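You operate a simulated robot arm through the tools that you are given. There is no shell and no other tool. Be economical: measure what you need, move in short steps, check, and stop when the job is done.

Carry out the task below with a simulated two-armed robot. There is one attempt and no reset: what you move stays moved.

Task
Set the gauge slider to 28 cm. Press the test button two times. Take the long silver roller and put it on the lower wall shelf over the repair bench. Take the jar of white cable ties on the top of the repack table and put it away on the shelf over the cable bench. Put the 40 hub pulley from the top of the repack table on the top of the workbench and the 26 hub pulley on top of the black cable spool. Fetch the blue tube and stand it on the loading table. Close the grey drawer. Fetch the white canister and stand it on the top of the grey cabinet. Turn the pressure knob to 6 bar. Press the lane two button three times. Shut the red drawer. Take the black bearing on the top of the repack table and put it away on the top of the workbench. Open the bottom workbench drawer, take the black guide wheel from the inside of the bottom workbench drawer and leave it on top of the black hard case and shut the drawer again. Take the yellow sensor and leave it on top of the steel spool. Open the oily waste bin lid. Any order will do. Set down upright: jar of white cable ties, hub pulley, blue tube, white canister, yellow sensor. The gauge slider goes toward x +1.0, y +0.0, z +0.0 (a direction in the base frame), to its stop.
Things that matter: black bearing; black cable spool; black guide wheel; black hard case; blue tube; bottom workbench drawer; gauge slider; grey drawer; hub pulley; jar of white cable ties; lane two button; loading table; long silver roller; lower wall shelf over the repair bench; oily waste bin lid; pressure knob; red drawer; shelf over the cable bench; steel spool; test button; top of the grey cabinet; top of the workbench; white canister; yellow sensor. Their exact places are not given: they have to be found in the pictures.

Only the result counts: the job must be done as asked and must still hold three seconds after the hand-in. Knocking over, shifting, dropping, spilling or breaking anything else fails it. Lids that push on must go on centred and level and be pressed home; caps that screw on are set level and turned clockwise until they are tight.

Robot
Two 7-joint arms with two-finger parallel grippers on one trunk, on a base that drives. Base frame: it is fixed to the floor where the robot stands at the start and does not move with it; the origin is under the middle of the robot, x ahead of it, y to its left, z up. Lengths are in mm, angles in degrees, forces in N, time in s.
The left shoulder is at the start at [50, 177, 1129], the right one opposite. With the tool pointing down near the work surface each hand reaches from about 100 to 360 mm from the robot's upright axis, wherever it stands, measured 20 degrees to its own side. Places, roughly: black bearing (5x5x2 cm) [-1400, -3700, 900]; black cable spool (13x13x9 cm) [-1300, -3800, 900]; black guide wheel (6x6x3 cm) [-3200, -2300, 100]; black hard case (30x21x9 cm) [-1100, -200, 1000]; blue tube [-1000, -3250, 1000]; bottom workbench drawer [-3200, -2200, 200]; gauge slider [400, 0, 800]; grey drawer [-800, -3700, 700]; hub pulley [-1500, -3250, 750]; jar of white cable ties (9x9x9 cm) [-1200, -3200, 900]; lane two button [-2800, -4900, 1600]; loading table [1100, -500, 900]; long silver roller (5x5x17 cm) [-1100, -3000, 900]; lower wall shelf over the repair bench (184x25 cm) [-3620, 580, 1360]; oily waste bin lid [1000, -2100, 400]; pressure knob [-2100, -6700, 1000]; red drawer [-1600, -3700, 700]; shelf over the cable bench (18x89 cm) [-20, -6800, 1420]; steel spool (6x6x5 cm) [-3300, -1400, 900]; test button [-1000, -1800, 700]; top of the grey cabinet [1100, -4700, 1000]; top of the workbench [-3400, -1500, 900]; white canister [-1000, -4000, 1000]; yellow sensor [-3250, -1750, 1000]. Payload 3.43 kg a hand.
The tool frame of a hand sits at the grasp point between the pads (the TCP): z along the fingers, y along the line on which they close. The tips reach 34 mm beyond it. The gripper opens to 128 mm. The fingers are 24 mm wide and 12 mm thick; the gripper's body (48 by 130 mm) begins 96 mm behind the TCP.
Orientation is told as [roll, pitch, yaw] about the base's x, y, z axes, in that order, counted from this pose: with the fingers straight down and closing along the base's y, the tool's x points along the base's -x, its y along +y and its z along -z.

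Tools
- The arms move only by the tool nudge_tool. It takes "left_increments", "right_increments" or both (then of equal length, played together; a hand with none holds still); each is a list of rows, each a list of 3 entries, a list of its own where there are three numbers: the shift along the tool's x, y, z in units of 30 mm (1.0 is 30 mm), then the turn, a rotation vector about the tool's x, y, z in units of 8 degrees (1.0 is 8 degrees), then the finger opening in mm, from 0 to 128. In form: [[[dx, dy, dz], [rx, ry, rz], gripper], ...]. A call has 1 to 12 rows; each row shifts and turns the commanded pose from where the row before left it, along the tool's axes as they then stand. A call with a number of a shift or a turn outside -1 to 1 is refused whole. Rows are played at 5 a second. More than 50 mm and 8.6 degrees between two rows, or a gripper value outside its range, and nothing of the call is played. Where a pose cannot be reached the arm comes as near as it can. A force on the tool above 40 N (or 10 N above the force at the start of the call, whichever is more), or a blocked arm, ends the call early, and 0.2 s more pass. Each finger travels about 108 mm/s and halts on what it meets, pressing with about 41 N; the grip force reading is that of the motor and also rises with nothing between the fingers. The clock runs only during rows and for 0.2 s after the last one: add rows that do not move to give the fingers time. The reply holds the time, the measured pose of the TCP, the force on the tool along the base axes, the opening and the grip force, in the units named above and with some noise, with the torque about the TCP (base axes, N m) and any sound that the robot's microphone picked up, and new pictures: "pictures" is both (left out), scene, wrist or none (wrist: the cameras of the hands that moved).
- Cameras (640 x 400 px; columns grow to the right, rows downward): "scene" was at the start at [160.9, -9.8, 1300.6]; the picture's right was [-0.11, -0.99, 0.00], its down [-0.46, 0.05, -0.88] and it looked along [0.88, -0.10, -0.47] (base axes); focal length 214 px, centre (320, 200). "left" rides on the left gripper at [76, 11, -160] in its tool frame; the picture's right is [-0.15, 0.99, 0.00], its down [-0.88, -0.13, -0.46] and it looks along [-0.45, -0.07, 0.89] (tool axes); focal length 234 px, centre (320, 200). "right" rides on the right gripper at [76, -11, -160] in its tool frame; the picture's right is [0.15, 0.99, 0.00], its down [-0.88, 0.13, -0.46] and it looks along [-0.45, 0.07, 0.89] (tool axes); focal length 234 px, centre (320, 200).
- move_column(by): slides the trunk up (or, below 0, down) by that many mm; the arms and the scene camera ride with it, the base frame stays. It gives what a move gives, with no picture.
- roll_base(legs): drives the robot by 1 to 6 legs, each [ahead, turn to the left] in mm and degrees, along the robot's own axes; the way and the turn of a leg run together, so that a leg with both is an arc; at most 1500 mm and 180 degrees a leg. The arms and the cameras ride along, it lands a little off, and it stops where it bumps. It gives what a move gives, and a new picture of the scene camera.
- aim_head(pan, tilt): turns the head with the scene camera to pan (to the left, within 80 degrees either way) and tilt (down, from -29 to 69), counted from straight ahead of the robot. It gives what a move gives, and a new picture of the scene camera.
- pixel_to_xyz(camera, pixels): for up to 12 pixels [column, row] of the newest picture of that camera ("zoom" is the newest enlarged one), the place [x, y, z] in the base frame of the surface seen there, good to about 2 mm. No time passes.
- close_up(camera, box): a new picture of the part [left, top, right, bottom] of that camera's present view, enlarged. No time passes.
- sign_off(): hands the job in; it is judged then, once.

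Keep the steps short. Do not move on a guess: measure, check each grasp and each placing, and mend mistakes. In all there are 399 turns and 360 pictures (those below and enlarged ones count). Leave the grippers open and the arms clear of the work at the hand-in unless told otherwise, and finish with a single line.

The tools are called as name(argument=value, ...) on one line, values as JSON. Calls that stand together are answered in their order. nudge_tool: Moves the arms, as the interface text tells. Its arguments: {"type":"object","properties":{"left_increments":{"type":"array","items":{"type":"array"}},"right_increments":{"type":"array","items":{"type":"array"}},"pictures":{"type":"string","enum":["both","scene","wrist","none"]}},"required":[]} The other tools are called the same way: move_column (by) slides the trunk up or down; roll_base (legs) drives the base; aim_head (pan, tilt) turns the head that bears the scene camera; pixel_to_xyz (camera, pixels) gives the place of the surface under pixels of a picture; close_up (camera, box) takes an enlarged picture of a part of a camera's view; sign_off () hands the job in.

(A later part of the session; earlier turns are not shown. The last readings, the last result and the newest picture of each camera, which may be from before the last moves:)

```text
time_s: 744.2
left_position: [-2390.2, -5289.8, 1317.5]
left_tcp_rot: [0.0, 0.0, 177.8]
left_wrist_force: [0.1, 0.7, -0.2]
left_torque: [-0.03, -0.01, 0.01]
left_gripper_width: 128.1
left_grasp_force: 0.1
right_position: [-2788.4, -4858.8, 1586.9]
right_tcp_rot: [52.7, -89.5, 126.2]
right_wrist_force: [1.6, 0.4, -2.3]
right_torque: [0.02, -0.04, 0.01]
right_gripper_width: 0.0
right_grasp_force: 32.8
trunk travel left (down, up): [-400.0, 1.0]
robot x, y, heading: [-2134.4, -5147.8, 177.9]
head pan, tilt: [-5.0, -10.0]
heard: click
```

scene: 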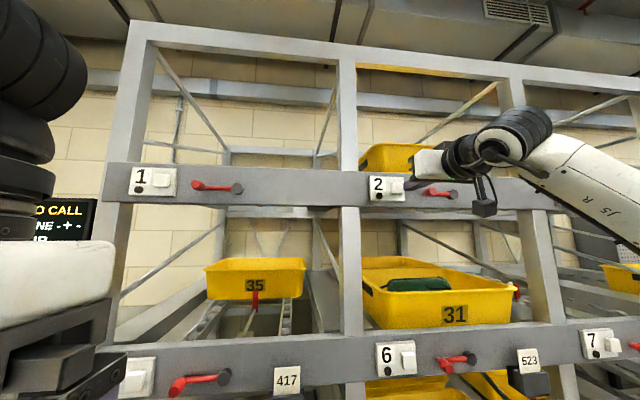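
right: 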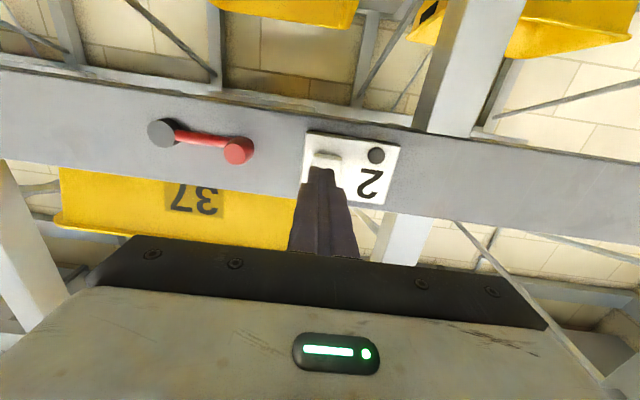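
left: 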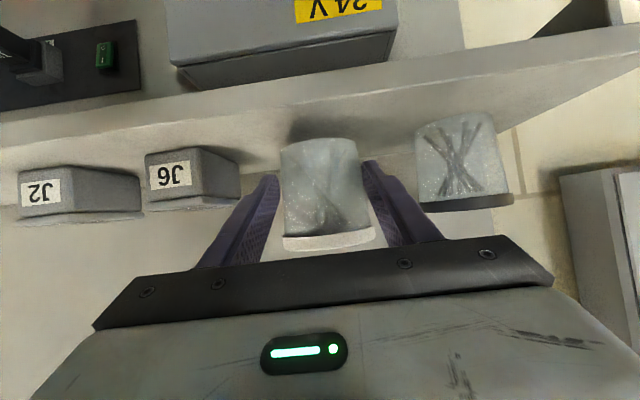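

A click. Two more presses: back 15 mm, forward 15 mm, twice, and back.

nudge_tool(right_increments=[[[0, 0, -0.5], [0, 0, 0], 0], [[0, 0, 0], [0, 0, 0], 0], [[0, 0, 0.5], [0, 0, 0], 0], [[0, 0, 0.03], [0, 0, 0], 0]], pictures="none")

nudge_tool(right_increments=[[[0, 0, -0.53], [0, 0, 0], 0], [[0, 0, 0], [0, 0, 0], 0], [[0, 0, 0.53], [0, 0, 0], 0], [[0, 0, 0.03], [0, 0, 0], 0]], pictures="none")

```text
time_s: 745.2
left_position: [-2390.1, -5290.9, 1317.5]
left_tcp_rot: [-0.1, 0.0, 177.8]
left_wrist_force: [-0.1, -0.5, 0.3]
left_torque: [-0.04, -0.02, 0.0]
left_gripper_width: 127.9
left_grasp_force: 0.1
right_position: [-2788.0, -4860.1, 1588.3]
right_tcp_rot: [53.1, -89.4, 125.7]
right_wrist_force: [0.9, 0.5, -1.1]
right_torque: [0.02, 0.01, 0.0]
right_gripper_width: 0.1
right_grasp_force: 33.0
trunk travel left (down, up): [-400.0, 1.0]
robot x, y, heading: [-2132.0, -5146.4, 178.2]
head pan, tilt: [-5.0, -10.0]
heard: click
```

```text
time_s: 746.2
left_position: [-2390.4, -5290.5, 1317.8]
left_tcp_rot: [-0.1, -0.1, 177.8]
left_wrist_force: [-0.5, 0.0, 0.2]
left_torque: [0.0, 0.02, -0.01]
left_gripper_width: 128.0
left_grasp_force: 0.0
right_position: [-2789.9, -4860.2, 1589.0]
right_tcp_rot: [53.7, -89.5, 125.1]
right_wrist_force: [2.7, -0.5, -0.5]
right_torque: [-0.02, 0.01, 0.05]
right_gripper_width: 0.3
right_grasp_force: 32.5
trunk travel left (down, up): [-400.0, 1.0]
robot x, y, heading: [-2132.2, -5144.0, 178.1]
head pan, tilt: [-5.0, -10.0]
heard: click
```

Three clicks. I withdraw the hand, bring it back down level, and check the rack's display.

nudge_tool(right_increments=[[[0, 0, -1], [0, 0, 0], 0], [[0, 0, -1], [0, 0, 0], 0], [[0, 0, -1], [0, 0, 0], 0], [[0.83, 0, 0], [0, 1, 0], 0], [[0.82, 0, 0.1], [0, 1, 0], 0], [[0.8, 0, 0.23], [0, 1, 0], 0], [[0.75, 0, 0.35], [0, 1, 0], 0], [[0.7, 0, 0.45], [0, 1, 0], 60], [[0.63, 0, 0.55], [0, 1, 0], 128], [[0.55, 0, 0.62], [0, 1, 0], 128], [[0.46, 0, 0.7], [0, 1, 0], 128], [[0.36, 0, 0.75], [0, 1, 0], 128]], pictures="none")

nudge_tool(right_increments=[[[0.26, 0, 0.8], [0, 1, 0], 128], [[0.14, 0, 0.83], [0, 1, 0], 128], [[0.03, 0, 0.83], [0, 0.2, 0], 128]], pictures="none")

aim_head(pan=15, tilt=0)

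```text
time_s: 748.8
left_position: [-2391.8, -5291.2, 1317.2]
left_tcp_rot: [-0.1, 0.1, 177.8]
left_wrist_force: [-0.3, -0.5, 1.2]
left_torque: [0.0, 0.0, 0.01]
left_gripper_width: 128.2
left_grasp_force: 0.1
right_position: [-2697.7, -4861.5, 1362.8]
right_tcp_rot: [0.5, -17.7, 178.6]
right_wrist_force: [0.6, 1.2, -0.1]
right_torque: [0.03, -0.01, 0.04]
right_gripper_width: 127.7
right_grasp_force: 0.1
trunk travel left (down, up): [-400.0, 1.0]
robot x, y, heading: [-2132.8, -5145.9, 178.3]
head pan, tilt: [-5.0, -10.0]
```

```text
time_s: 749.6
left_position: [-2391.4, -5288.9, 1317.2]
left_tcp_rot: [-0.2, 0.0, 177.9]
left_wrist_force: [-0.5, 0.1, 0.1]
left_torque: [-0.02, -0.02, 0.03]
left_gripper_width: 128.0
left_grasp_force: 0.1
right_position: [-2699.9, -4861.4, 1289.9]
right_tcp_rot: [0.6, 0.0, 178.8]
right_wrist_force: [-0.8, 0.8, 0.5]
right_torque: [0.0, -0.07, 0.01]
right_gripper_width: 128.1
right_grasp_force: 0.1
trunk travel left (down, up): [-400.0, 1.0]
robot x, y, heading: [-2134.2, -5149.3, 178.1]
head pan, tilt: [-5.0, -10.0]
```

```text
time_s: 750.4
left_position: [-2391.2, -5290.3, 1316.1]
left_tcp_rot: [-0.1, 0.1, 177.7]
left_wrist_force: [0.4, -0.1, -0.2]
left_torque: [-0.02, 0.02, 0.01]
left_gripper_width: 127.8
left_grasp_force: 0.1
right_position: [-2699.3, -4864.7, 1289.9]
right_tcp_rot: [0.5, -0.2, 178.6]
right_wrist_force: [-0.1, 0.0, 0.4]
right_torque: [0.0, 0.01, 0.03]
right_gripper_width: 127.9
right_grasp_force: 0.0
trunk travel left (down, up): [-400.0, 1.0]
robot x, y, heading: [-2134.4, -5151.2, 178.0]
head pan, tilt: [15.0, 0.0]
```

scene: 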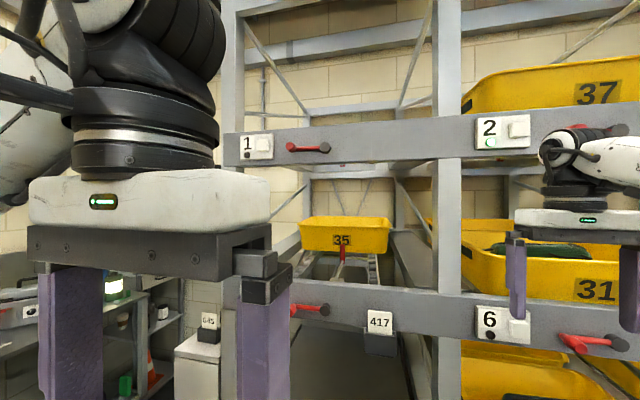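

Lane 2's lamp is lit. Now the red drawer on the near (−x) side of the repack table: I turn, drive up the lane to y≈−3720 and face +x.

roll_base(legs=[[0, -88], [1430, 0], [0, -90]])

aim_head(pan=-3, tilt=38)

```text
time_s: 765.1
left_position: [-1890.4, -3552.6, 1316.5]
left_tcp_rot: [0.0, 0.0, 1.2]
left_wrist_force: [0.4, -0.5, 0.6]
left_torque: [0.02, 0.01, -0.01]
left_gripper_width: 128.0
left_grasp_force: 0.1
right_position: [-1557.3, -3959.5, 1288.4]
right_tcp_rot: [0.5, -0.1, 2.1]
right_wrist_force: [-0.5, 0.0, 0.7]
right_torque: [-0.01, -0.02, -0.01]
right_gripper_width: 128.0
right_grasp_force: 0.0
trunk travel left (down, up): [-400.0, 1.0]
robot x, y, heading: [-2137.0, -3709.0, 1.7]
head pan, tilt: [15.0, 0.0]
```

scene: 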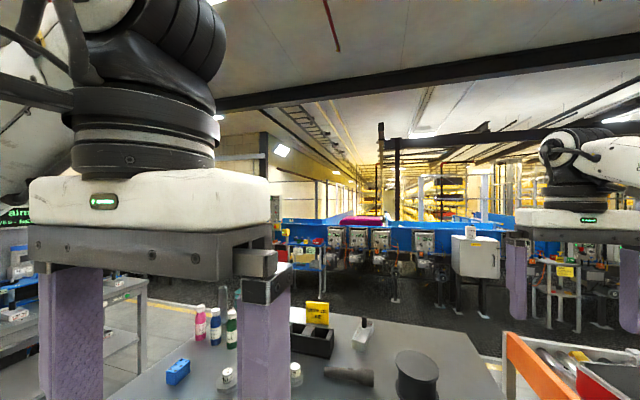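

```text
time_s: 766.1
left_position: [-1890.7, -3552.7, 1317.1]
left_tcp_rot: [-0.1, 0.0, 1.1]
left_wrist_force: [-0.3, 0.1, -0.1]
left_torque: [-0.02, 0.01, 0.0]
left_gripper_width: 128.0
left_grasp_force: 0.0
right_position: [-1556.5, -3958.9, 1289.3]
right_tcp_rot: [0.5, -0.1, 2.2]
right_wrist_force: [0.3, 0.7, -1.0]
right_torque: [-0.01, -0.04, 0.0]
right_gripper_width: 128.1
right_grasp_force: 0.0
trunk travel left (down, up): [-400.0, 1.0]
robot x, y, heading: [-2138.4, -3705.3, 1.6]
head pan, tilt: [-3.0, 38.0]
```

scene: 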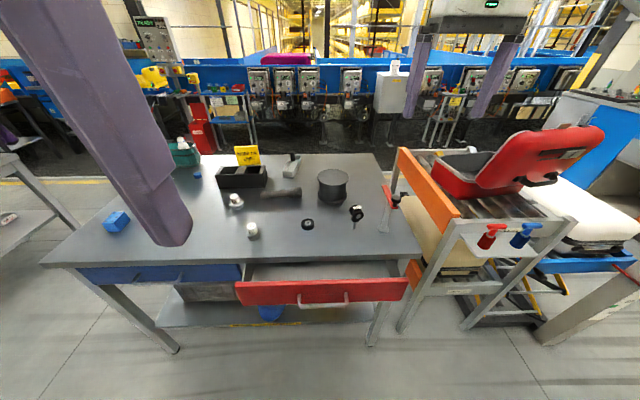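

The open red drawer is at (320,290). I measure it and the pulleys and bearing.

pixel_to_xyz(camera="scene", pixels=[[320, 291], [238, 290], [406, 285], [325, 302], [360, 280], [236, 199], [253, 230], [308, 223], [332, 180], [333, 200], [120, 275], [355, 212]])

close_up(camera="scene", box=[200, 150, 400, 310])

```text
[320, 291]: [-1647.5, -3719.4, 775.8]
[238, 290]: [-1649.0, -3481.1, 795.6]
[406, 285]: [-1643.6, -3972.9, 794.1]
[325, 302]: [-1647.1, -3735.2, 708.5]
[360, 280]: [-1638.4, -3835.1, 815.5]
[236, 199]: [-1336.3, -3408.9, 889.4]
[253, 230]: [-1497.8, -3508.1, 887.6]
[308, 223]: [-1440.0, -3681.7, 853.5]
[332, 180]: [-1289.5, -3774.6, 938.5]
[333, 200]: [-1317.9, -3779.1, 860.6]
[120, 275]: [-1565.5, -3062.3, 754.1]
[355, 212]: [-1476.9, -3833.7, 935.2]
```

```text
2.50 times, centred on (300, 230) of scene
```

zoom: 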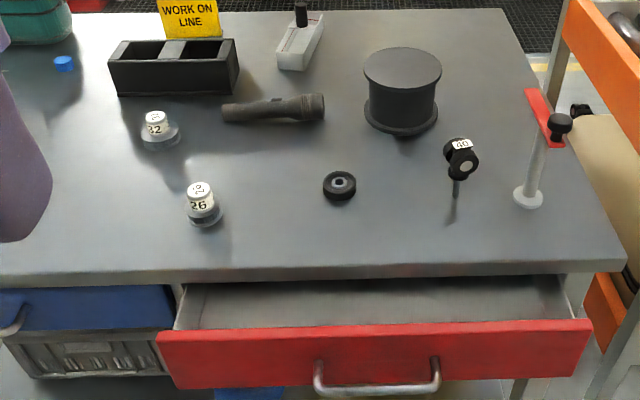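

pixel_to_xyz(camera="zoom", pixels=[[376, 391], [318, 375], [437, 370], [300, 360], [100, 310], [20, 315], [300, 275], [150, 270]])

```text
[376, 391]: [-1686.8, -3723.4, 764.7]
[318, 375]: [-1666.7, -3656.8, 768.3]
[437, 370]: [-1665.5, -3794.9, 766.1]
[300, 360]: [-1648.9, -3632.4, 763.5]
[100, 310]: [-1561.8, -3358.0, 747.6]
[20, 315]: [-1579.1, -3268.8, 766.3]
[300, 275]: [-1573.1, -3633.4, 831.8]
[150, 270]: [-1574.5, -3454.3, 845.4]
```

Red front must move +87 mm (to x≈−1562). I lower the trunk 300 mm, tuck the right hand back and bring the closed left finger in front of the handle bar (x −1690, z 765).

nudge_tool(left_increments=[[[0, -0.73, 0], [0, 0, 0], 60], [[0, -0.73, 0], [0, 0, 0], 0], [[0, -0.73, 0], [0, 0, 0], 0], [[0, -0.73, 0], [0, 0, 0], 0], [[0, -0.73, 0], [0, 0, 0], 0], [[0, -0.73, 0], [0, 0, 0], 0], [[0, -0.73, 0], [0, 0, 0], 0], [[0, -0.73, 0], [0, 0, 0], 0]], right_increments=[[[1, -0.3, 0], [0, 0, 0], 128], [[1, -0.3, 0], [0, 0, 0], 128], [[1, 0, 0], [0, 0, 0], 128], [[1, 0, 0], [0, 0, 0], 128], [[1, 0, 0], [0, 0, 0], 128], [[1, 0, 0], [0, 0, 0], 128], [[1, 0, 0], [0, 0, 0], 128], [[1, 0, 0], [0, 0, 0], 128]], pictures="none")

move_column(by=-300)

nudge_tool(left_increments=[[[0, 0, 1], [0, 0, 0], 0], [[0, 0, 1], [0, 0, 0], 0], [[0, 0, 1], [0, 0, 0], 0], [[0, 0, 1], [0, 0, 0], 0], [[-0.5, 0, 1], [0, 0, 0], 0], [[-0.5, 0, 1], [0, 0, 0], 0], [[-0.5, 0, 1], [0, 0, 0], 0], [[-0.5, 0, 0.7], [0, 0, 0], 0], [[-0.8, 0, 0], [0, 0, 0], 0], [[-0.8, 0, 0], [0, 0, 0], 0], [[-0.8, 0, 0], [0, 0, 0], 0]], pictures="scene")

```text
time_s: 767.8
left_position: [-1886.1, -3702.2, 1320.3]
left_tcp_rot: [-0.3, 0.0, 0.3]
left_wrist_force: [-0.1, 0.2, -0.5]
left_torque: [0.02, 0.01, 0.02]
left_gripper_width: 0.0
left_grasp_force: 32.9
right_position: [-1770.4, -3986.9, 1290.4]
right_tcp_rot: [0.4, -0.1, 2.1]
right_wrist_force: [-0.5, -0.2, 0.3]
right_torque: [-0.01, 0.01, 0.01]
right_gripper_width: 128.0
right_grasp_force: 0.1
trunk travel left (down, up): [-400.0, 1.0]
robot x, y, heading: [-2139.7, -3707.7, 1.5]
head pan, tilt: [-3.0, 38.0]
stopped in row 8 (left hand): the force on the tool passed its limit (the readings are from after the stop); the commanded pose is now the measured one
```

```text
time_s: 770.8
left_position: [-1885.9, -3704.4, 1019.2]
left_tcp_rot: [-0.4, 0.0, 0.7]
left_wrist_force: [1.4, 4.8, -0.9]
left_torque: [-0.87, 0.12, -0.48]
left_gripper_width: 0.0
left_grasp_force: 33.0
right_position: [-1769.4, -3986.7, 991.2]
right_tcp_rot: [0.4, -0.1, 2.1]
right_wrist_force: [0.6, -1.2, 0.2]
right_torque: [0.0, -0.01, -0.01]
right_gripper_width: 128.2
right_grasp_force: 0.0
trunk travel left (down, up): [-100.0, 301.0]
robot x, y, heading: [-2137.0, -3710.5, 1.4]
head pan, tilt: [-3.0, 38.0]
```

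```text
time_s: 771.7
left_position: [-1886.5, -3697.0, 928.7]
left_tcp_rot: [-0.6, 0.7, -1.3]
left_wrist_force: [9.4, 75.8, 11.6]
left_torque: [-14.1, 2.74, -5.88]
left_gripper_width: 0.0
left_grasp_force: 32.5
right_position: [-1770.2, -3985.8, 990.4]
right_tcp_rot: [0.4, -0.1, 2.3]
right_wrist_force: [-0.7, -0.4, -1.2]
right_torque: [0.03, -0.03, 0.0]
right_gripper_width: 128.0
right_grasp_force: 0.1
trunk travel left (down, up): [-100.0, 301.0]
robot x, y, heading: [-2138.2, -3711.9, 1.6]
head pan, tilt: [-3.0, 38.0]
stopped in row 4 (left hand): the force on the tool passed its limit (the readings are from after the stop); the commanded pose is now the measured one
```

scene: 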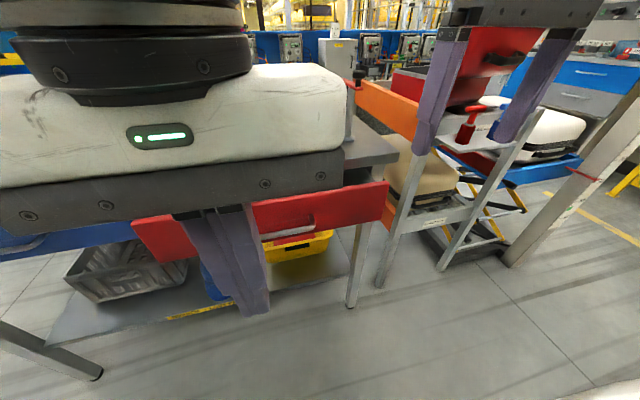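

The left wrist is rubbing against my own body; I move it forward and left, away from it.

nudge_tool(left_increments=[[[-0.3, 0.5, -0.3], [0, 0, 0], 0], [[-1, 0.3, 0], [0, 0, 0], 0], [[-1, 0, 0], [0, 0, 0], 0], [[-1, 0, 0], [0, 0, 0], 0]], pictures="scene")

```text
time_s: 772.7
left_position: [-1788.0, -3676.0, 933.1]
left_tcp_rot: [-0.4, 0.7, -0.2]
left_wrist_force: [0.1, 0.1, -0.2]
left_torque: [0.0, -0.02, -0.03]
left_gripper_width: 0.2
left_grasp_force: 33.1
right_position: [-1769.3, -3985.5, 989.3]
right_tcp_rot: [0.4, 0.0, 2.1]
right_wrist_force: [-0.1, -0.7, 1.0]
right_torque: [-0.02, -0.01, -0.01]
right_gripper_width: 127.9
right_grasp_force: 0.0
trunk travel left (down, up): [-100.0, 301.0]
robot x, y, heading: [-2137.4, -3709.8, 1.7]
head pan, tilt: [-3.0, 38.0]
```

scene: 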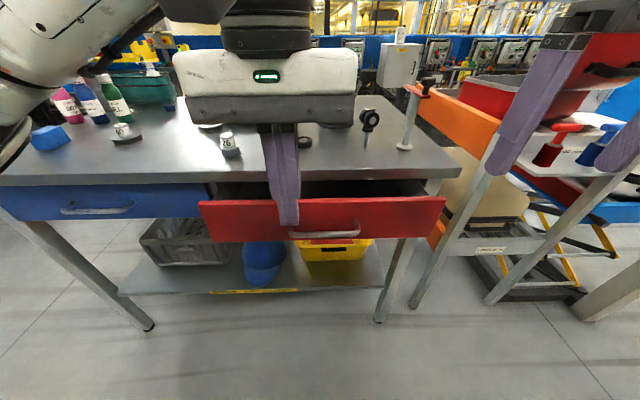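

Free again. I lower to z≈785 and push the handle.

nudge_tool(left_increments=[[[0, -0.33, 1], [0, 0, 0], 0], [[0, -0.33, 1], [0, 0, 0], 0], [[0, -0.33, 1], [0, 0, 0], 0], [[0, -0.33, 1], [0, 0, 0], 0], [[0, -0.33, 0.9], [0, 0, 0], 0], [[-1, 0, 0], [0, 0, 0], 0], [[-1, 0, 0], [0, 0, 0], 0], [[-1, 0, 0], [0, 0, 0], 0], [[-0.8, 0, 0], [0, 0, 0], 0], [[-0.8, 0, 0], [0, 0, 0], 0], [[-0.7, 0, 0], [0, 0, 0], 0], [[-0.6, 0, 0], [0, 0, 0], 0]], pictures="scene")

pixel_to_xyz(camera="scene", pixels=[[220, 205], [420, 205], [120, 195], [410, 190], [240, 215], [40, 200]])

```text
time_s: 775.3
left_position: [-1612.3, -3729.3, 781.9]
left_tcp_rot: [-0.4, 0.6, -0.4]
left_wrist_force: [-6.0, 0.3, 0.1]
left_torque: [0.1, 0.11, 0.04]
left_gripper_width: 0.1
left_grasp_force: 33.6
right_position: [-1769.9, -3987.8, 991.1]
right_tcp_rot: [0.4, -0.1, 2.1]
right_wrist_force: [0.1, -0.2, -0.5]
right_torque: [0.0, 0.01, -0.02]
right_gripper_width: 128.1
right_grasp_force: 0.0
trunk travel left (down, up): [-100.0, 301.0]
robot x, y, heading: [-2142.8, -3711.8, 1.5]
head pan, tilt: [-3.0, 38.0]
```

scene: 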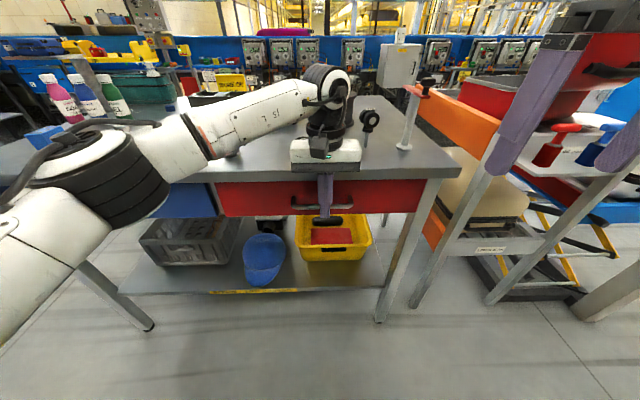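

```text
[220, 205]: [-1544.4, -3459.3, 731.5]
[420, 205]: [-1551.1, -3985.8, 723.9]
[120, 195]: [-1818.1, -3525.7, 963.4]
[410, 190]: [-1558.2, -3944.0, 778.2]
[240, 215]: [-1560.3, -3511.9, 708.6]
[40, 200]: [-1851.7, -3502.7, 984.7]
```

Nearly flush. One more small push to be sure it is at its stop.

nudge_tool(left_increments=[[[-0.1, 0, 0], [0, 0, 0], 0], [[-0.05, 0, 0], [0, 0, 0], 0], [[0, 0, 0], [0, 0, 0], 0]], pictures="none")

nudge_tool(left_increments=[[[1, 0, 0], [0, 0, 0], 0], [[1, 0, 0], [0, 0, 0], 0], [[1, 0, 0], [0, 0, 0], 0], [[0.5, 0.5, -1], [0, 0, 0], 60], [[0, 0.5, -1], [0, 0, 0], 60], [[0, 0.5, -1], [0, 0, 0], 60], [[0, 0.5, -1], [0, 0, 0], 60], [[0, 0.5, -1], [0, 0, 0], 60], [[0, 0.5, -1], [0, 0, 0], 60], [[0, 0.5, -1], [0, 0, 0], 60], [[0, 0.5, -1], [0, 0, 0], 60], [[0, 0.5, -1], [0, 0, 0], 60]], pictures="scene")

```text
time_s: 776.1
left_position: [-1611.8, -3729.8, 783.3]
left_tcp_rot: [-0.3, 1.0, -0.6]
left_wrist_force: [-30.2, 2.3, -7.6]
left_torque: [0.2, 0.64, 0.03]
left_gripper_width: 0.1
left_grasp_force: 32.7
right_position: [-1771.8, -3985.6, 991.9]
right_tcp_rot: [0.4, -0.1, 2.1]
right_wrist_force: [-0.3, 0.9, 0.7]
right_torque: [0.02, -0.02, 0.02]
right_gripper_width: 127.8
right_grasp_force: 0.0
trunk travel left (down, up): [-100.0, 301.0]
robot x, y, heading: [-2140.5, -3709.1, 1.5]
head pan, tilt: [-3.0, 38.0]
```

```text
time_s: 778.7
left_position: [-1712.0, -3587.6, 1054.7]
left_tcp_rot: [-0.5, 0.6, -0.3]
left_wrist_force: [-0.1, 0.6, -0.2]
left_torque: [0.01, 0.02, 0.02]
left_gripper_width: 60.1
left_grasp_force: 0.0
right_position: [-1770.7, -3985.8, 990.3]
right_tcp_rot: [0.4, 0.0, 2.0]
right_wrist_force: [-0.3, -0.3, 0.1]
right_torque: [-0.04, -0.03, 0.01]
right_gripper_width: 128.0
right_grasp_force: 0.1
trunk travel left (down, up): [-100.0, 301.0]
robot x, y, heading: [-2139.4, -3710.1, 1.6]
head pan, tilt: [-3.0, 38.0]
```

scene: 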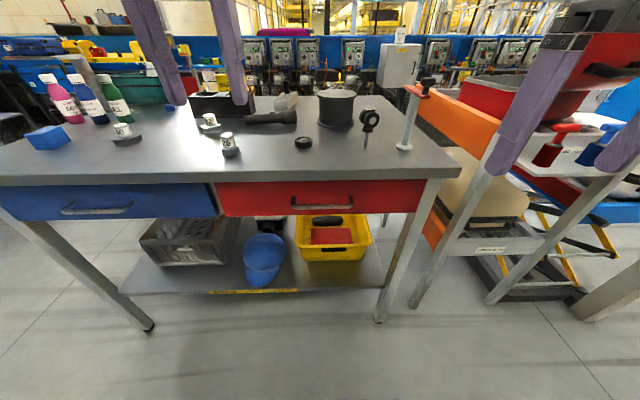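

The red drawer is shut. Now the 26 pulley: I drive 225 mm closer and pitch the left hand 40° (needed to reach the spool), moving it over the pulley.

roll_base(legs=[[0, -1.5], [222, 0]])

nudge_tool(left_increments=[[[0.5, 0.5, -0.5], [0, -1, 0], 60], [[0.5, 0.5, -0.5], [0, -1, 0], 60], [[0.5, 0.5, 0], [0, -1, 0], 60], [[0.5, 0.5, 0], [0, -1, 0], 60], [[0, 0.5, 0], [0, -1, 0], 60]], pictures="both")

```text
time_s: 780.7
left_position: [-1495.6, -3597.4, 1052.2]
left_tcp_rot: [-0.4, 0.6, -1.5]
left_wrist_force: [0.6, -0.2, 0.5]
left_torque: [0.04, 0.0, -0.02]
left_gripper_width: 60.2
left_grasp_force: 0.0
right_position: [-1562.4, -3995.7, 989.1]
right_tcp_rot: [0.4, 0.0, 0.8]
right_wrist_force: [0.6, 0.7, -0.4]
right_torque: [-0.01, 0.03, -0.01]
right_gripper_width: 127.8
right_grasp_force: 0.0
trunk travel left (down, up): [-100.0, 301.0]
robot x, y, heading: [-1925.4, -3706.2, 0.4]
head pan, tilt: [-3.0, 38.0]
```

scene: 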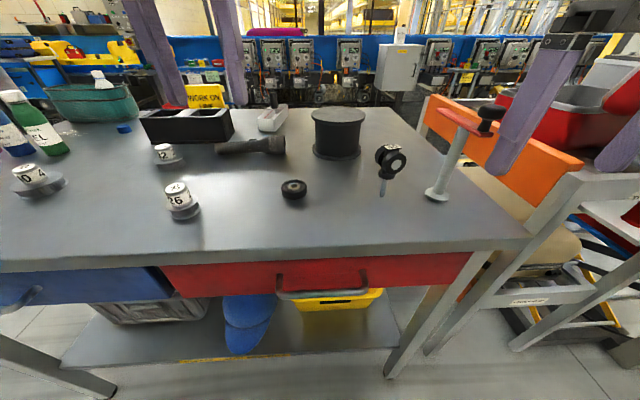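

```text
time_s: 781.9
left_position: [-1552.9, -3521.4, 1067.3]
left_tcp_rot: [-0.6, -39.5, -1.1]
left_wrist_force: [0.2, 0.1, -0.8]
left_torque: [0.01, -0.01, 0.03]
left_gripper_width: 60.0
left_grasp_force: 0.0
right_position: [-1562.0, -3995.0, 990.6]
right_tcp_rot: [0.6, -0.1, 0.7]
right_wrist_force: [0.4, -0.2, 0.7]
right_torque: [-0.01, -0.01, -0.01]
right_gripper_width: 128.1
right_grasp_force: 0.1
trunk travel left (down, up): [-100.0, 301.0]
robot x, y, heading: [-1925.2, -3711.3, 0.1]
head pan, tilt: [-3.0, 38.0]
```

scene: 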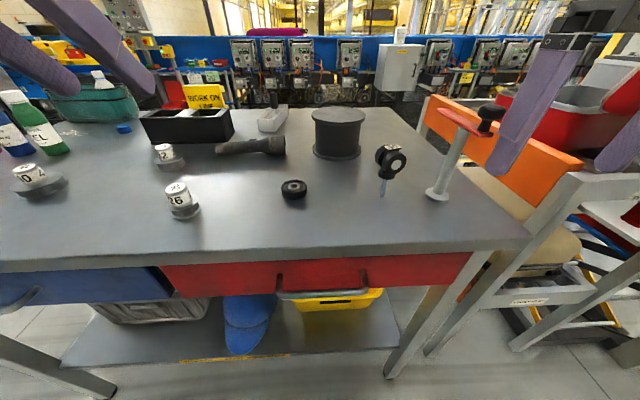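
left: 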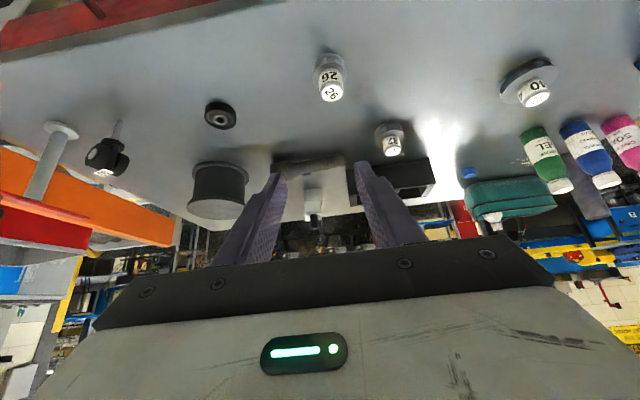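

I measure the 26 pulley, the bearing and the spool with the wrist camera.

close_up(camera="left", box=[190, 30, 430, 220])

pixel_to_xyz(camera="left", pixels=[[331, 93], [323, 85], [342, 85], [330, 72], [317, 75], [344, 70], [220, 117], [210, 112], [232, 118], [218, 172], [195, 170], [247, 172]])

```text
2.11 times, centred on (310, 125) of left
```

zoom: 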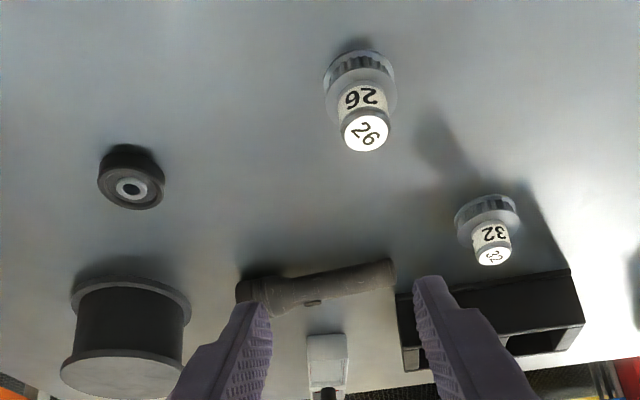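

```text
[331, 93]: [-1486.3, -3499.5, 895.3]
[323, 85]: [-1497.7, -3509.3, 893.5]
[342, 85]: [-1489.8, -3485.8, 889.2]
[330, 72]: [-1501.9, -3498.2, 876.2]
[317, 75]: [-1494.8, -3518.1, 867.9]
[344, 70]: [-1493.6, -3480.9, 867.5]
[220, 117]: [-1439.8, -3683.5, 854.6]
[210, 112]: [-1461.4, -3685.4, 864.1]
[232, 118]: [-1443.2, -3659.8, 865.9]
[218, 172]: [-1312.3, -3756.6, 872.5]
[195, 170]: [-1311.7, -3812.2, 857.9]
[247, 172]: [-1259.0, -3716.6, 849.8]
```

Pulley 26: hub centre (−1487, −3499), hub ø24 from z 868 to 895. I come down along the finger axis.

nudge_tool(left_increments=[[[0.37, 0.125, 0.867], [0, 0, 0], 60], [[0.37, 0.125, 0.867], [0, 0, 0], 60], [[0.37, 0.125, 0.867], [0, 0, 0], 60], [[0.37, 0.125, 0.867], [0, 0, 0], 60], [[0.37, 0.125, 0.867], [0, 0, 0], 60]], pictures="wrist")

```text
time_s: 783.1
left_position: [-1511.4, -3502.9, 934.6]
left_tcp_rot: [-0.5, -39.3, -1.2]
left_wrist_force: [-0.2, -0.3, 0.0]
left_torque: [-0.04, 0.0, -0.01]
left_gripper_width: 59.8
left_grasp_force: 0.0
right_position: [-1562.8, -3994.4, 990.6]
right_tcp_rot: [0.4, -0.1, 0.8]
right_wrist_force: [0.4, 0.7, -0.4]
right_torque: [0.06, -0.03, 0.02]
right_gripper_width: 128.0
right_grasp_force: 0.0
trunk travel left (down, up): [-100.0, 301.0]
robot x, y, heading: [-1924.2, -3706.2, 0.4]
head pan, tilt: [-3.0, 38.0]
```

left: 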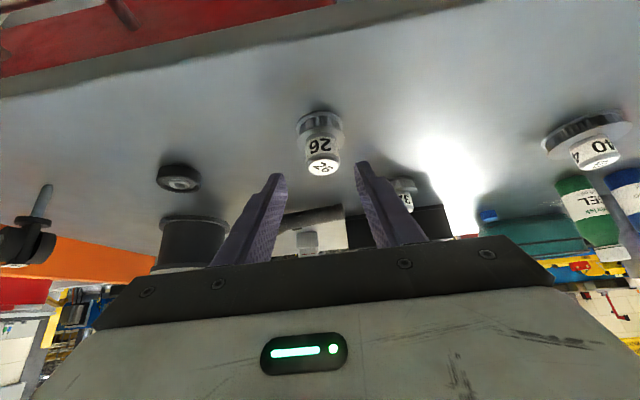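

nudge_tool(left_increments=[[[0.25, 0.1, 0.45], [0, 0, 0], 60], [[0.25, 0, 0.46], [0, 0, 0], 60], [[0, 0, 0], [0, 0, 0], 20], [[0, 0, 0], [0, 0, 0], 12], [[0, 0, 0], [0, 0, 0], 12]], pictures="wrist")

```text
time_s: 784.3
left_position: [-1505.8, -3500.7, 904.4]
left_tcp_rot: [-0.6, -39.4, -1.2]
left_wrist_force: [0.5, 0.8, -0.5]
left_torque: [-0.01, -0.04, -0.03]
left_gripper_width: 30.0
left_grasp_force: 41.0
right_position: [-1563.1, -3994.1, 989.6]
right_tcp_rot: [0.4, -0.1, 0.8]
right_wrist_force: [0.6, -0.2, 0.2]
right_torque: [0.02, 0.01, -0.05]
right_gripper_width: 128.1
right_grasp_force: 0.0
trunk travel left (down, up): [-100.0, 301.0]
robot x, y, heading: [-1922.6, -3709.0, 0.4]
head pan, tilt: [-3.0, 38.0]
```

left: 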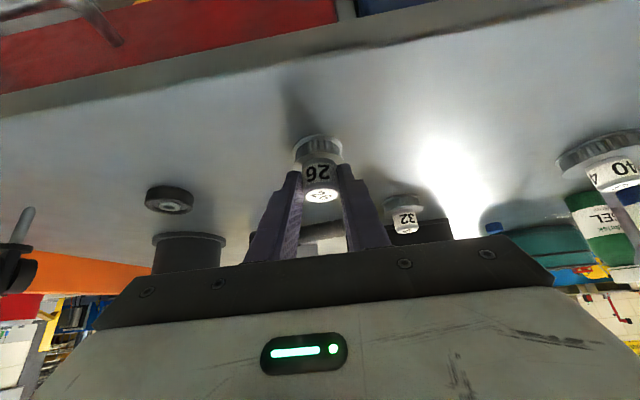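

Gripped at the hub. I lift and measure the spool's top.

nudge_tool(left_increments=[[[-0.64, 0, -0.77], [0, 0, 0], 12], [[-0.64, 0, -0.77], [0, 0, 0], 12], [[-0.64, 0, -0.77], [0, 0, 0], 12], [[-0.64, 0, -0.77], [0, 0, 0], 12], [[-0.64, 0, -0.77], [0, 0, 0], 12]], pictures="scene")

pixel_to_xyz(camera="scene", pixels=[[315, 116], [363, 116], [338, 122], [338, 110], [338, 116], [389, 155]])

```text
time_s: 785.5
left_position: [-1504.7, -3500.2, 1054.4]
left_tcp_rot: [-0.4, -39.4, -1.3]
left_wrist_force: [-0.3, 0.3, -1.1]
left_torque: [0.01, 0.03, 0.01]
left_gripper_width: 30.0
left_grasp_force: 40.9
right_position: [-1562.7, -3994.8, 990.2]
right_tcp_rot: [0.4, -0.2, 0.8]
right_wrist_force: [-0.5, 0.5, -0.6]
right_torque: [0.03, -0.02, 0.01]
right_gripper_width: 127.9
right_grasp_force: 0.1
trunk travel left (down, up): [-100.0, 301.0]
robot x, y, heading: [-1924.4, -3706.5, 0.5]
head pan, tilt: [-3.0, 38.0]
```

scene: 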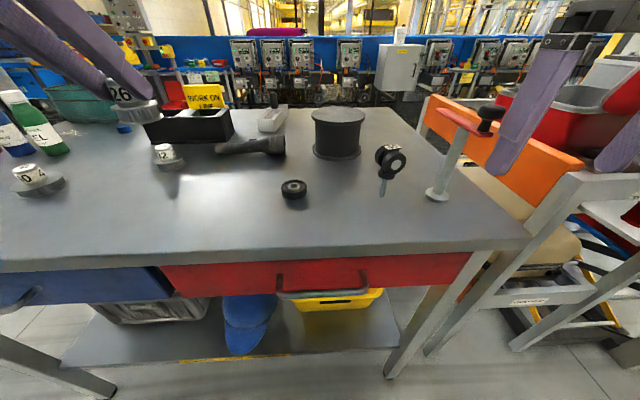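

```text
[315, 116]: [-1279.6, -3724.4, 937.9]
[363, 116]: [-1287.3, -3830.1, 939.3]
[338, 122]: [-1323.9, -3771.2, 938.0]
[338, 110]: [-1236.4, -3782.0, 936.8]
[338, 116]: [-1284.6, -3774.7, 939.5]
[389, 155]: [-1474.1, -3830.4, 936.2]
```

Spool top centre: (−1278, −3777, 938.5). I carry the pulley over it.

nudge_tool(left_increments=[[[-0.538, -0.923, 0.443], [0, 0, 0], 12], [[-0.538, -0.923, 0.443], [0, 0, 0], 12], [[-0.538, -0.923, 0.443], [0, 0, 0], 12], [[-0.538, -0.923, 0.443], [0, 0, 0], 12], [[-0.538, -0.923, 0.443], [0, 0, 0], 12], [[-0.538, -0.923, 0.443], [0, 0, 0], 12], [[-0.538, -0.923, 0.443], [0, 0, 0], 12], [[-0.538, -0.923, 0.443], [0, 0, 0], 12], [[-0.538, -0.923, 0.443], [0, 0, 0], 12], [[-0.538, -0.923, 0.443], [0, 0, 0], 12]], pictures="both")

```text
time_s: 787.9
left_position: [-1277.5, -3723.8, 1063.9]
left_tcp_rot: [-4.6, -38.6, 6.3]
left_wrist_force: [0.2, 0.4, -0.4]
left_torque: [0.01, 0.03, -0.01]
left_gripper_width: 29.8
left_grasp_force: 40.6
right_position: [-1562.7, -3993.2, 990.6]
right_tcp_rot: [0.4, -0.1, 0.9]
right_wrist_force: [-0.5, 0.2, -0.2]
right_torque: [0.03, 0.0, 0.01]
right_gripper_width: 127.9
right_grasp_force: 0.1
trunk travel left (down, up): [-100.0, 301.0]
robot x, y, heading: [-1925.9, -3706.4, 0.2]
head pan, tilt: [-3.0, 38.0]
stopped in row 10 (left hand): the arm was blocked; the commanded pose is now the measured one
```

scene: 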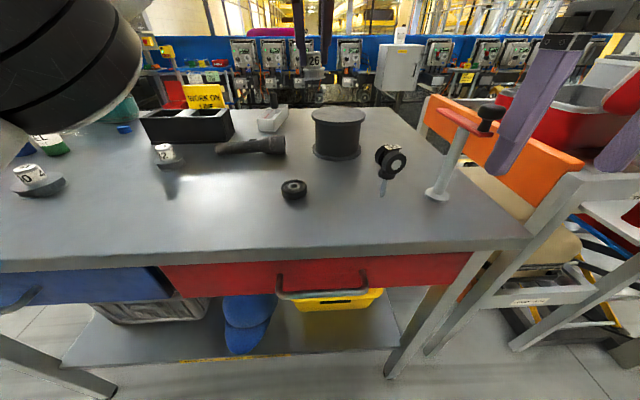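
left: 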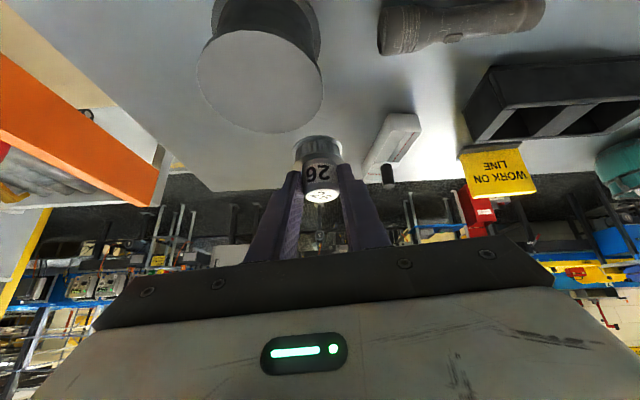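

The arm met itself just short of the goal. I relax it slightly, straighten the small tilt, and make the remaining swing with the base (−7.5°).

nudge_tool(left_increments=[[[0.5, 1, -0.42], [-0.25, -0.05, 0], 12], [[0, 0, 0], [-0.25, -0.05, 0], 12]], pictures="none")

roll_base(legs=[[0, -7.5]])

```text
time_s: 788.5
left_position: [-1298.6, -3697.6, 1064.5]
left_tcp_rot: [-0.4, -39.6, 6.0]
left_wrist_force: [0.2, -0.2, -1.2]
left_torque: [0.02, 0.05, -0.04]
left_gripper_width: 29.7
left_grasp_force: 40.9
right_position: [-1562.7, -3994.0, 990.3]
right_tcp_rot: [0.3, -0.1, 0.9]
right_wrist_force: [0.1, -0.2, 0.3]
right_torque: [-0.01, -0.01, -0.02]
right_gripper_width: 128.0
right_grasp_force: 0.1
trunk travel left (down, up): [-100.0, 301.0]
robot x, y, heading: [-1926.3, -3708.7, 0.4]
head pan, tilt: [-3.0, 38.0]
```

```text
time_s: 789.5
left_position: [-1302.5, -3779.2, 1062.5]
left_tcp_rot: [-0.5, -39.6, -1.6]
left_wrist_force: [0.3, 0.1, -1.0]
left_torque: [0.02, 0.04, -0.01]
left_gripper_width: 29.9
left_grasp_force: 41.1
right_position: [-1603.6, -4038.9, 989.8]
right_tcp_rot: [0.4, -0.1, -6.5]
right_wrist_force: [0.4, 0.5, -0.2]
right_torque: [-0.02, -0.01, 0.02]
right_gripper_width: 127.9
right_grasp_force: 0.1
trunk travel left (down, up): [-100.0, 301.0]
robot x, y, heading: [-1923.3, -3705.0, -7.1]
head pan, tilt: [-3.0, 38.0]
```

scene: 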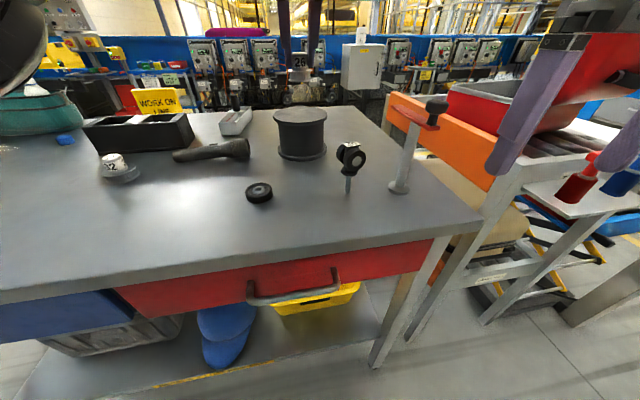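

Over the spool. I lower to just above its top and look.

nudge_tool(left_increments=[[[0.55, 0.06, 0.83], [0, 0, 0], 12], [[0.5, 0, 0.75], [0, 0, 0], 12], [[0, 0, 0], [0, 0, 0], 12]], pictures="wrist")

close_up(camera="scene", box=[260, 50, 360, 170])

```text
time_s: 790.3
left_position: [-1293.6, -3778.0, 1005.1]
left_tcp_rot: [-0.3, -39.6, -1.5]
left_wrist_force: [0.1, 0.2, -1.9]
left_torque: [0.01, 0.01, 0.02]
left_gripper_width: 30.1
left_grasp_force: 40.5
right_position: [-1602.3, -4038.9, 990.1]
right_tcp_rot: [0.4, -0.1, -6.6]
right_wrist_force: [-0.7, -0.1, -0.1]
right_torque: [0.02, 0.01, 0.02]
right_gripper_width: 128.1
right_grasp_force: 0.0
trunk travel left (down, up): [-100.0, 301.0]
robot x, y, heading: [-1925.1, -3708.9, -7.2]
head pan, tilt: [-3.0, 38.0]
```

left: 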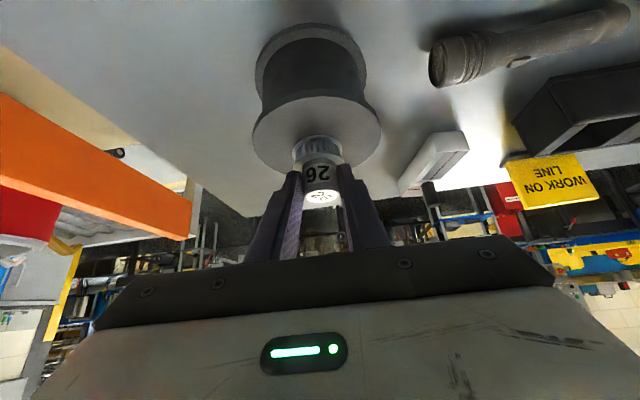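

```text
3.33 times, centred on (310, 110) of scene
```

zoom: 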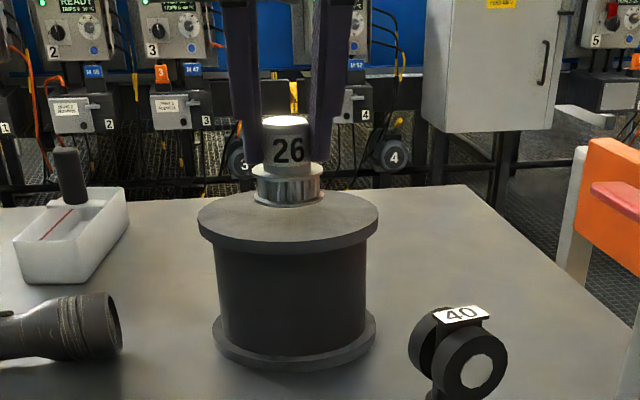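

It sits some 20–25 mm beyond the centre. I draw back 20 mm and lower until it touches.

nudge_tool(left_increments=[[[0.51, 0, -0.42], [0, 0, 0], 12], [[0.1, 0, 0.13], [0, 0, 0], 12], [[0.05, 0, 0.065], [0, 0, 0], 12], [[0.05, 0, 0.065], [0, 0, 0], 12], [[0, 0, 0], [0, 0, 0], 12]], pictures="none")

close_up(camera="scene", box=[260, 50, 360, 170])

```text
time_s: 791.5
left_position: [-1314.4, -3776.6, 996.8]
left_tcp_rot: [-0.4, -39.7, -1.5]
left_wrist_force: [-0.1, 0.7, -1.5]
left_torque: [0.0, 0.06, 0.01]
left_gripper_width: 29.9
left_grasp_force: 41.0
right_position: [-1603.2, -4038.1, 990.1]
right_tcp_rot: [0.3, 0.0, -6.5]
right_wrist_force: [-0.1, -0.1, 0.2]
right_torque: [0.02, -0.02, 0.01]
right_gripper_width: 128.2
right_grasp_force: 0.2
trunk travel left (down, up): [-100.0, 301.0]
robot x, y, heading: [-1923.6, -3706.9, -7.1]
head pan, tilt: [-3.0, 38.0]
```

```text
3.33 times, centred on (310, 110) of scene
```

zoom: 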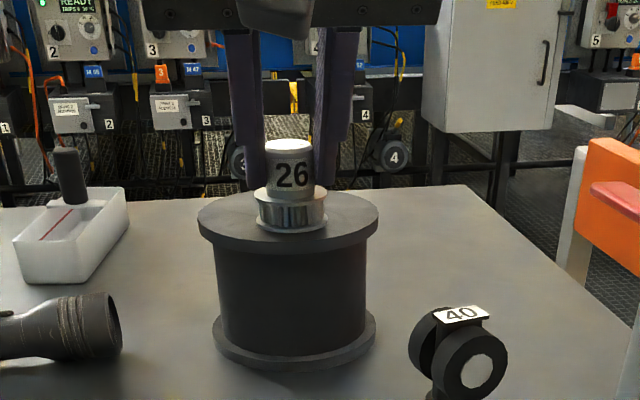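

Centred now. The last millimetres.

nudge_tool(left_increments=[[[0.04, 0, 0.05], [0, 0, 0], 12], [[0.04, 0, 0.05], [0, 0, 0], 12], [[0.03, 0, 0.04], [0, 0, 0], 12], [[0, 0, 0], [0, 0, 0], 12]], pictures="none")

```text
time_s: 792.5
left_position: [-1316.2, -3777.0, 994.6]
left_tcp_rot: [-0.6, -39.8, -1.5]
left_wrist_force: [2.4, -2.1, 7.7]
left_torque: [0.04, -0.18, -0.04]
left_gripper_width: 29.6
left_grasp_force: 40.9
right_position: [-1603.3, -4038.7, 990.0]
right_tcp_rot: [0.4, -0.2, -6.6]
right_wrist_force: [0.8, -0.3, 0.3]
right_torque: [-0.02, -0.01, -0.01]
right_gripper_width: 128.1
right_grasp_force: 0.1
trunk travel left (down, up): [-100.0, 301.0]
robot x, y, heading: [-1928.3, -3705.6, -6.9]
head pan, tilt: [-3.0, 38.0]
```

Contact. I open gently and draw back along the finger axis.

nudge_tool(left_increments=[[[-0.03, 0, -0.03], [0, 0, 0], 12], [[0, 0, 0], [0, 0, 0], 45], [[0, 0, 0], [0, 0, 0], 60], [[0, 0, -0.6], [0, 0, 0], 60], [[0, 0, -1], [0, 0, 0], 60], [[0, 0, -1], [0, 0, 0], 60], [[0, 0, -1], [0, 0, 0], 60], [[0, 0, -1], [0, 0, 0], 60]], pictures="none")

close_up(camera="scene", box=[230, 50, 360, 210])

```text
time_s: 794.3
left_position: [-1403.8, -3775.6, 1099.2]
left_tcp_rot: [-0.3, -39.5, -1.6]
left_wrist_force: [1.3, 0.7, 1.4]
left_torque: [0.01, 0.01, 0.02]
left_gripper_width: 59.6
left_grasp_force: 0.0
right_position: [-1601.8, -4039.2, 990.9]
right_tcp_rot: [0.4, -0.1, -6.5]
right_wrist_force: [0.1, -0.2, 0.5]
right_torque: [0.01, 0.01, 0.0]
right_gripper_width: 127.8
right_grasp_force: 0.1
trunk travel left (down, up): [-100.0, 301.0]
robot x, y, heading: [-1927.0, -3706.8, -7.3]
head pan, tilt: [-3.0, 38.0]
```

```text
2.50 times, centred on (295, 130) of scene
```

zoom: 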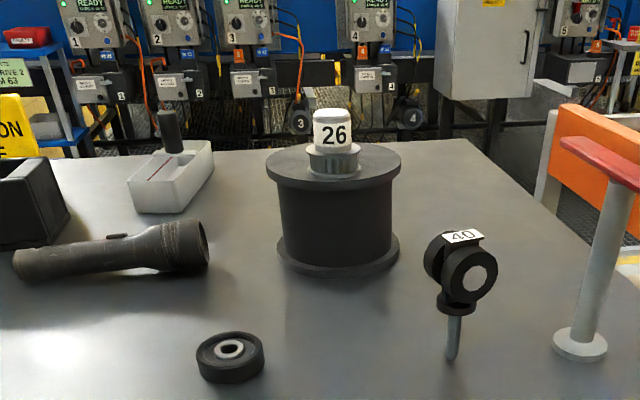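

The 26 pulley stands on the spool. Next the bearing, with the left hand, upright: I level the hand and go over it.

nudge_tool(left_increments=[[[0, 0.61, 0], [0, 0.99, 0], 90], [[0, 0.61, 0], [0, 0.99, 0], 90], [[0, 0.61, 0], [0, 0.99, 0], 90], [[0, 0.61, 0], [0, 0.99, 0], 90], [[0, 0.61, 0], [0, 0.98, 0], 90], [[0.26, 0, 0.9], [0, 0, 0], 90], [[0.26, 0, 0.9], [0, 0, 0], 90], [[0.26, 0, 0.9], [0, 0, 0], 90], [[0.26, 0, 0.9], [0, 0, 0], 90], [[0.26, 0, 0.9], [0, 0, 0], 90]], pictures="wrist")

```text
time_s: 796.5
left_position: [-1435.0, -3697.5, 941.0]
left_tcp_rot: [1.3, -6.7, -2.4]
left_wrist_force: [0.3, -0.3, 0.6]
left_torque: [-0.01, -0.04, 0.0]
left_gripper_width: 90.1
left_grasp_force: 0.0
left hand out of reach, approached as far as the arm can: row 4, 5
right_position: [-1602.7, -4039.4, 989.2]
right_tcp_rot: [0.4, -0.1, -6.5]
right_wrist_force: [0.6, 0.4, -0.4]
right_torque: [0.0, 0.01, 0.01]
right_gripper_width: 128.0
right_grasp_force: 0.1
trunk travel left (down, up): [-100.0, 301.0]
robot x, y, heading: [-1927.0, -3708.0, -7.3]
head pan, tilt: [-3.0, 38.0]
```

left: 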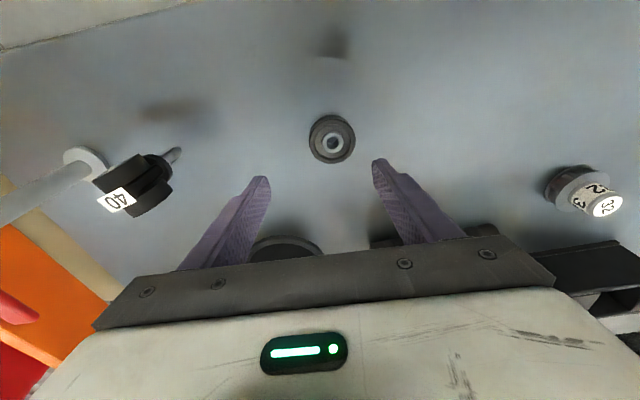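

pixel_to_xyz(camera="left", pixels=[[332, 140], [311, 138], [354, 138], [332, 117], [332, 161], [325, 128]])

```text
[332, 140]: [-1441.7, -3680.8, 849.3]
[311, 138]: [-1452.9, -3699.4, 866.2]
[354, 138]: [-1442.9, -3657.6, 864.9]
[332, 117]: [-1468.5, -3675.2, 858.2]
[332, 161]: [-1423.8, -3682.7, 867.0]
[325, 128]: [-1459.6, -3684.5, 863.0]
```

Bearing centre ≈(−1446, −3679). I go down around it and grip.

nudge_tool(left_increments=[[[0.36, 0.31, 0.5], [0, 0, 0], 80], [[0.35, 0.31, 0.6], [0, 0, 0], 80], [[0, 0, 0.7], [0, 0, 0], 80], [[0, 0, 0], [0, 0, 0], 40], [[0, 0, 0], [0, 0, 0], 35], [[0, 0, 0], [0, 0, 0], 35]], pictures="wrist")

```text
time_s: 797.9
left_position: [-1448.2, -3677.8, 886.6]
left_tcp_rot: [1.5, -6.8, -2.4]
left_wrist_force: [0.7, -0.1, 2.8]
left_torque: [-0.04, -0.05, -0.01]
left_gripper_width: 45.3
left_grasp_force: 41.1
right_position: [-1602.9, -4037.9, 989.8]
right_tcp_rot: [0.4, -0.1, -6.6]
right_wrist_force: [-1.1, 0.0, 0.4]
right_torque: [-0.02, 0.03, -0.03]
right_gripper_width: 127.8
right_grasp_force: 0.1
trunk travel left (down, up): [-100.0, 301.0]
robot x, y, heading: [-1926.1, -3709.5, -7.3]
head pan, tilt: [-3.0, 38.0]
```

left: 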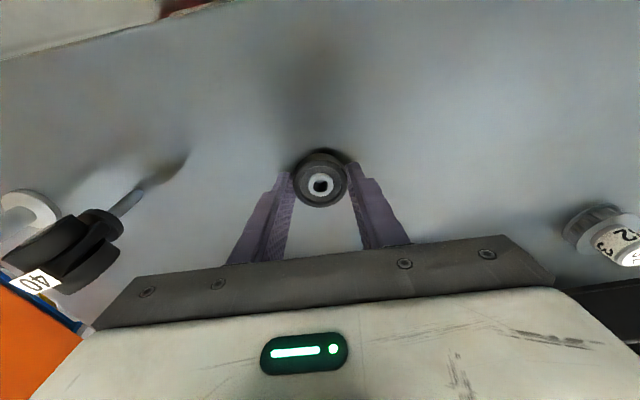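

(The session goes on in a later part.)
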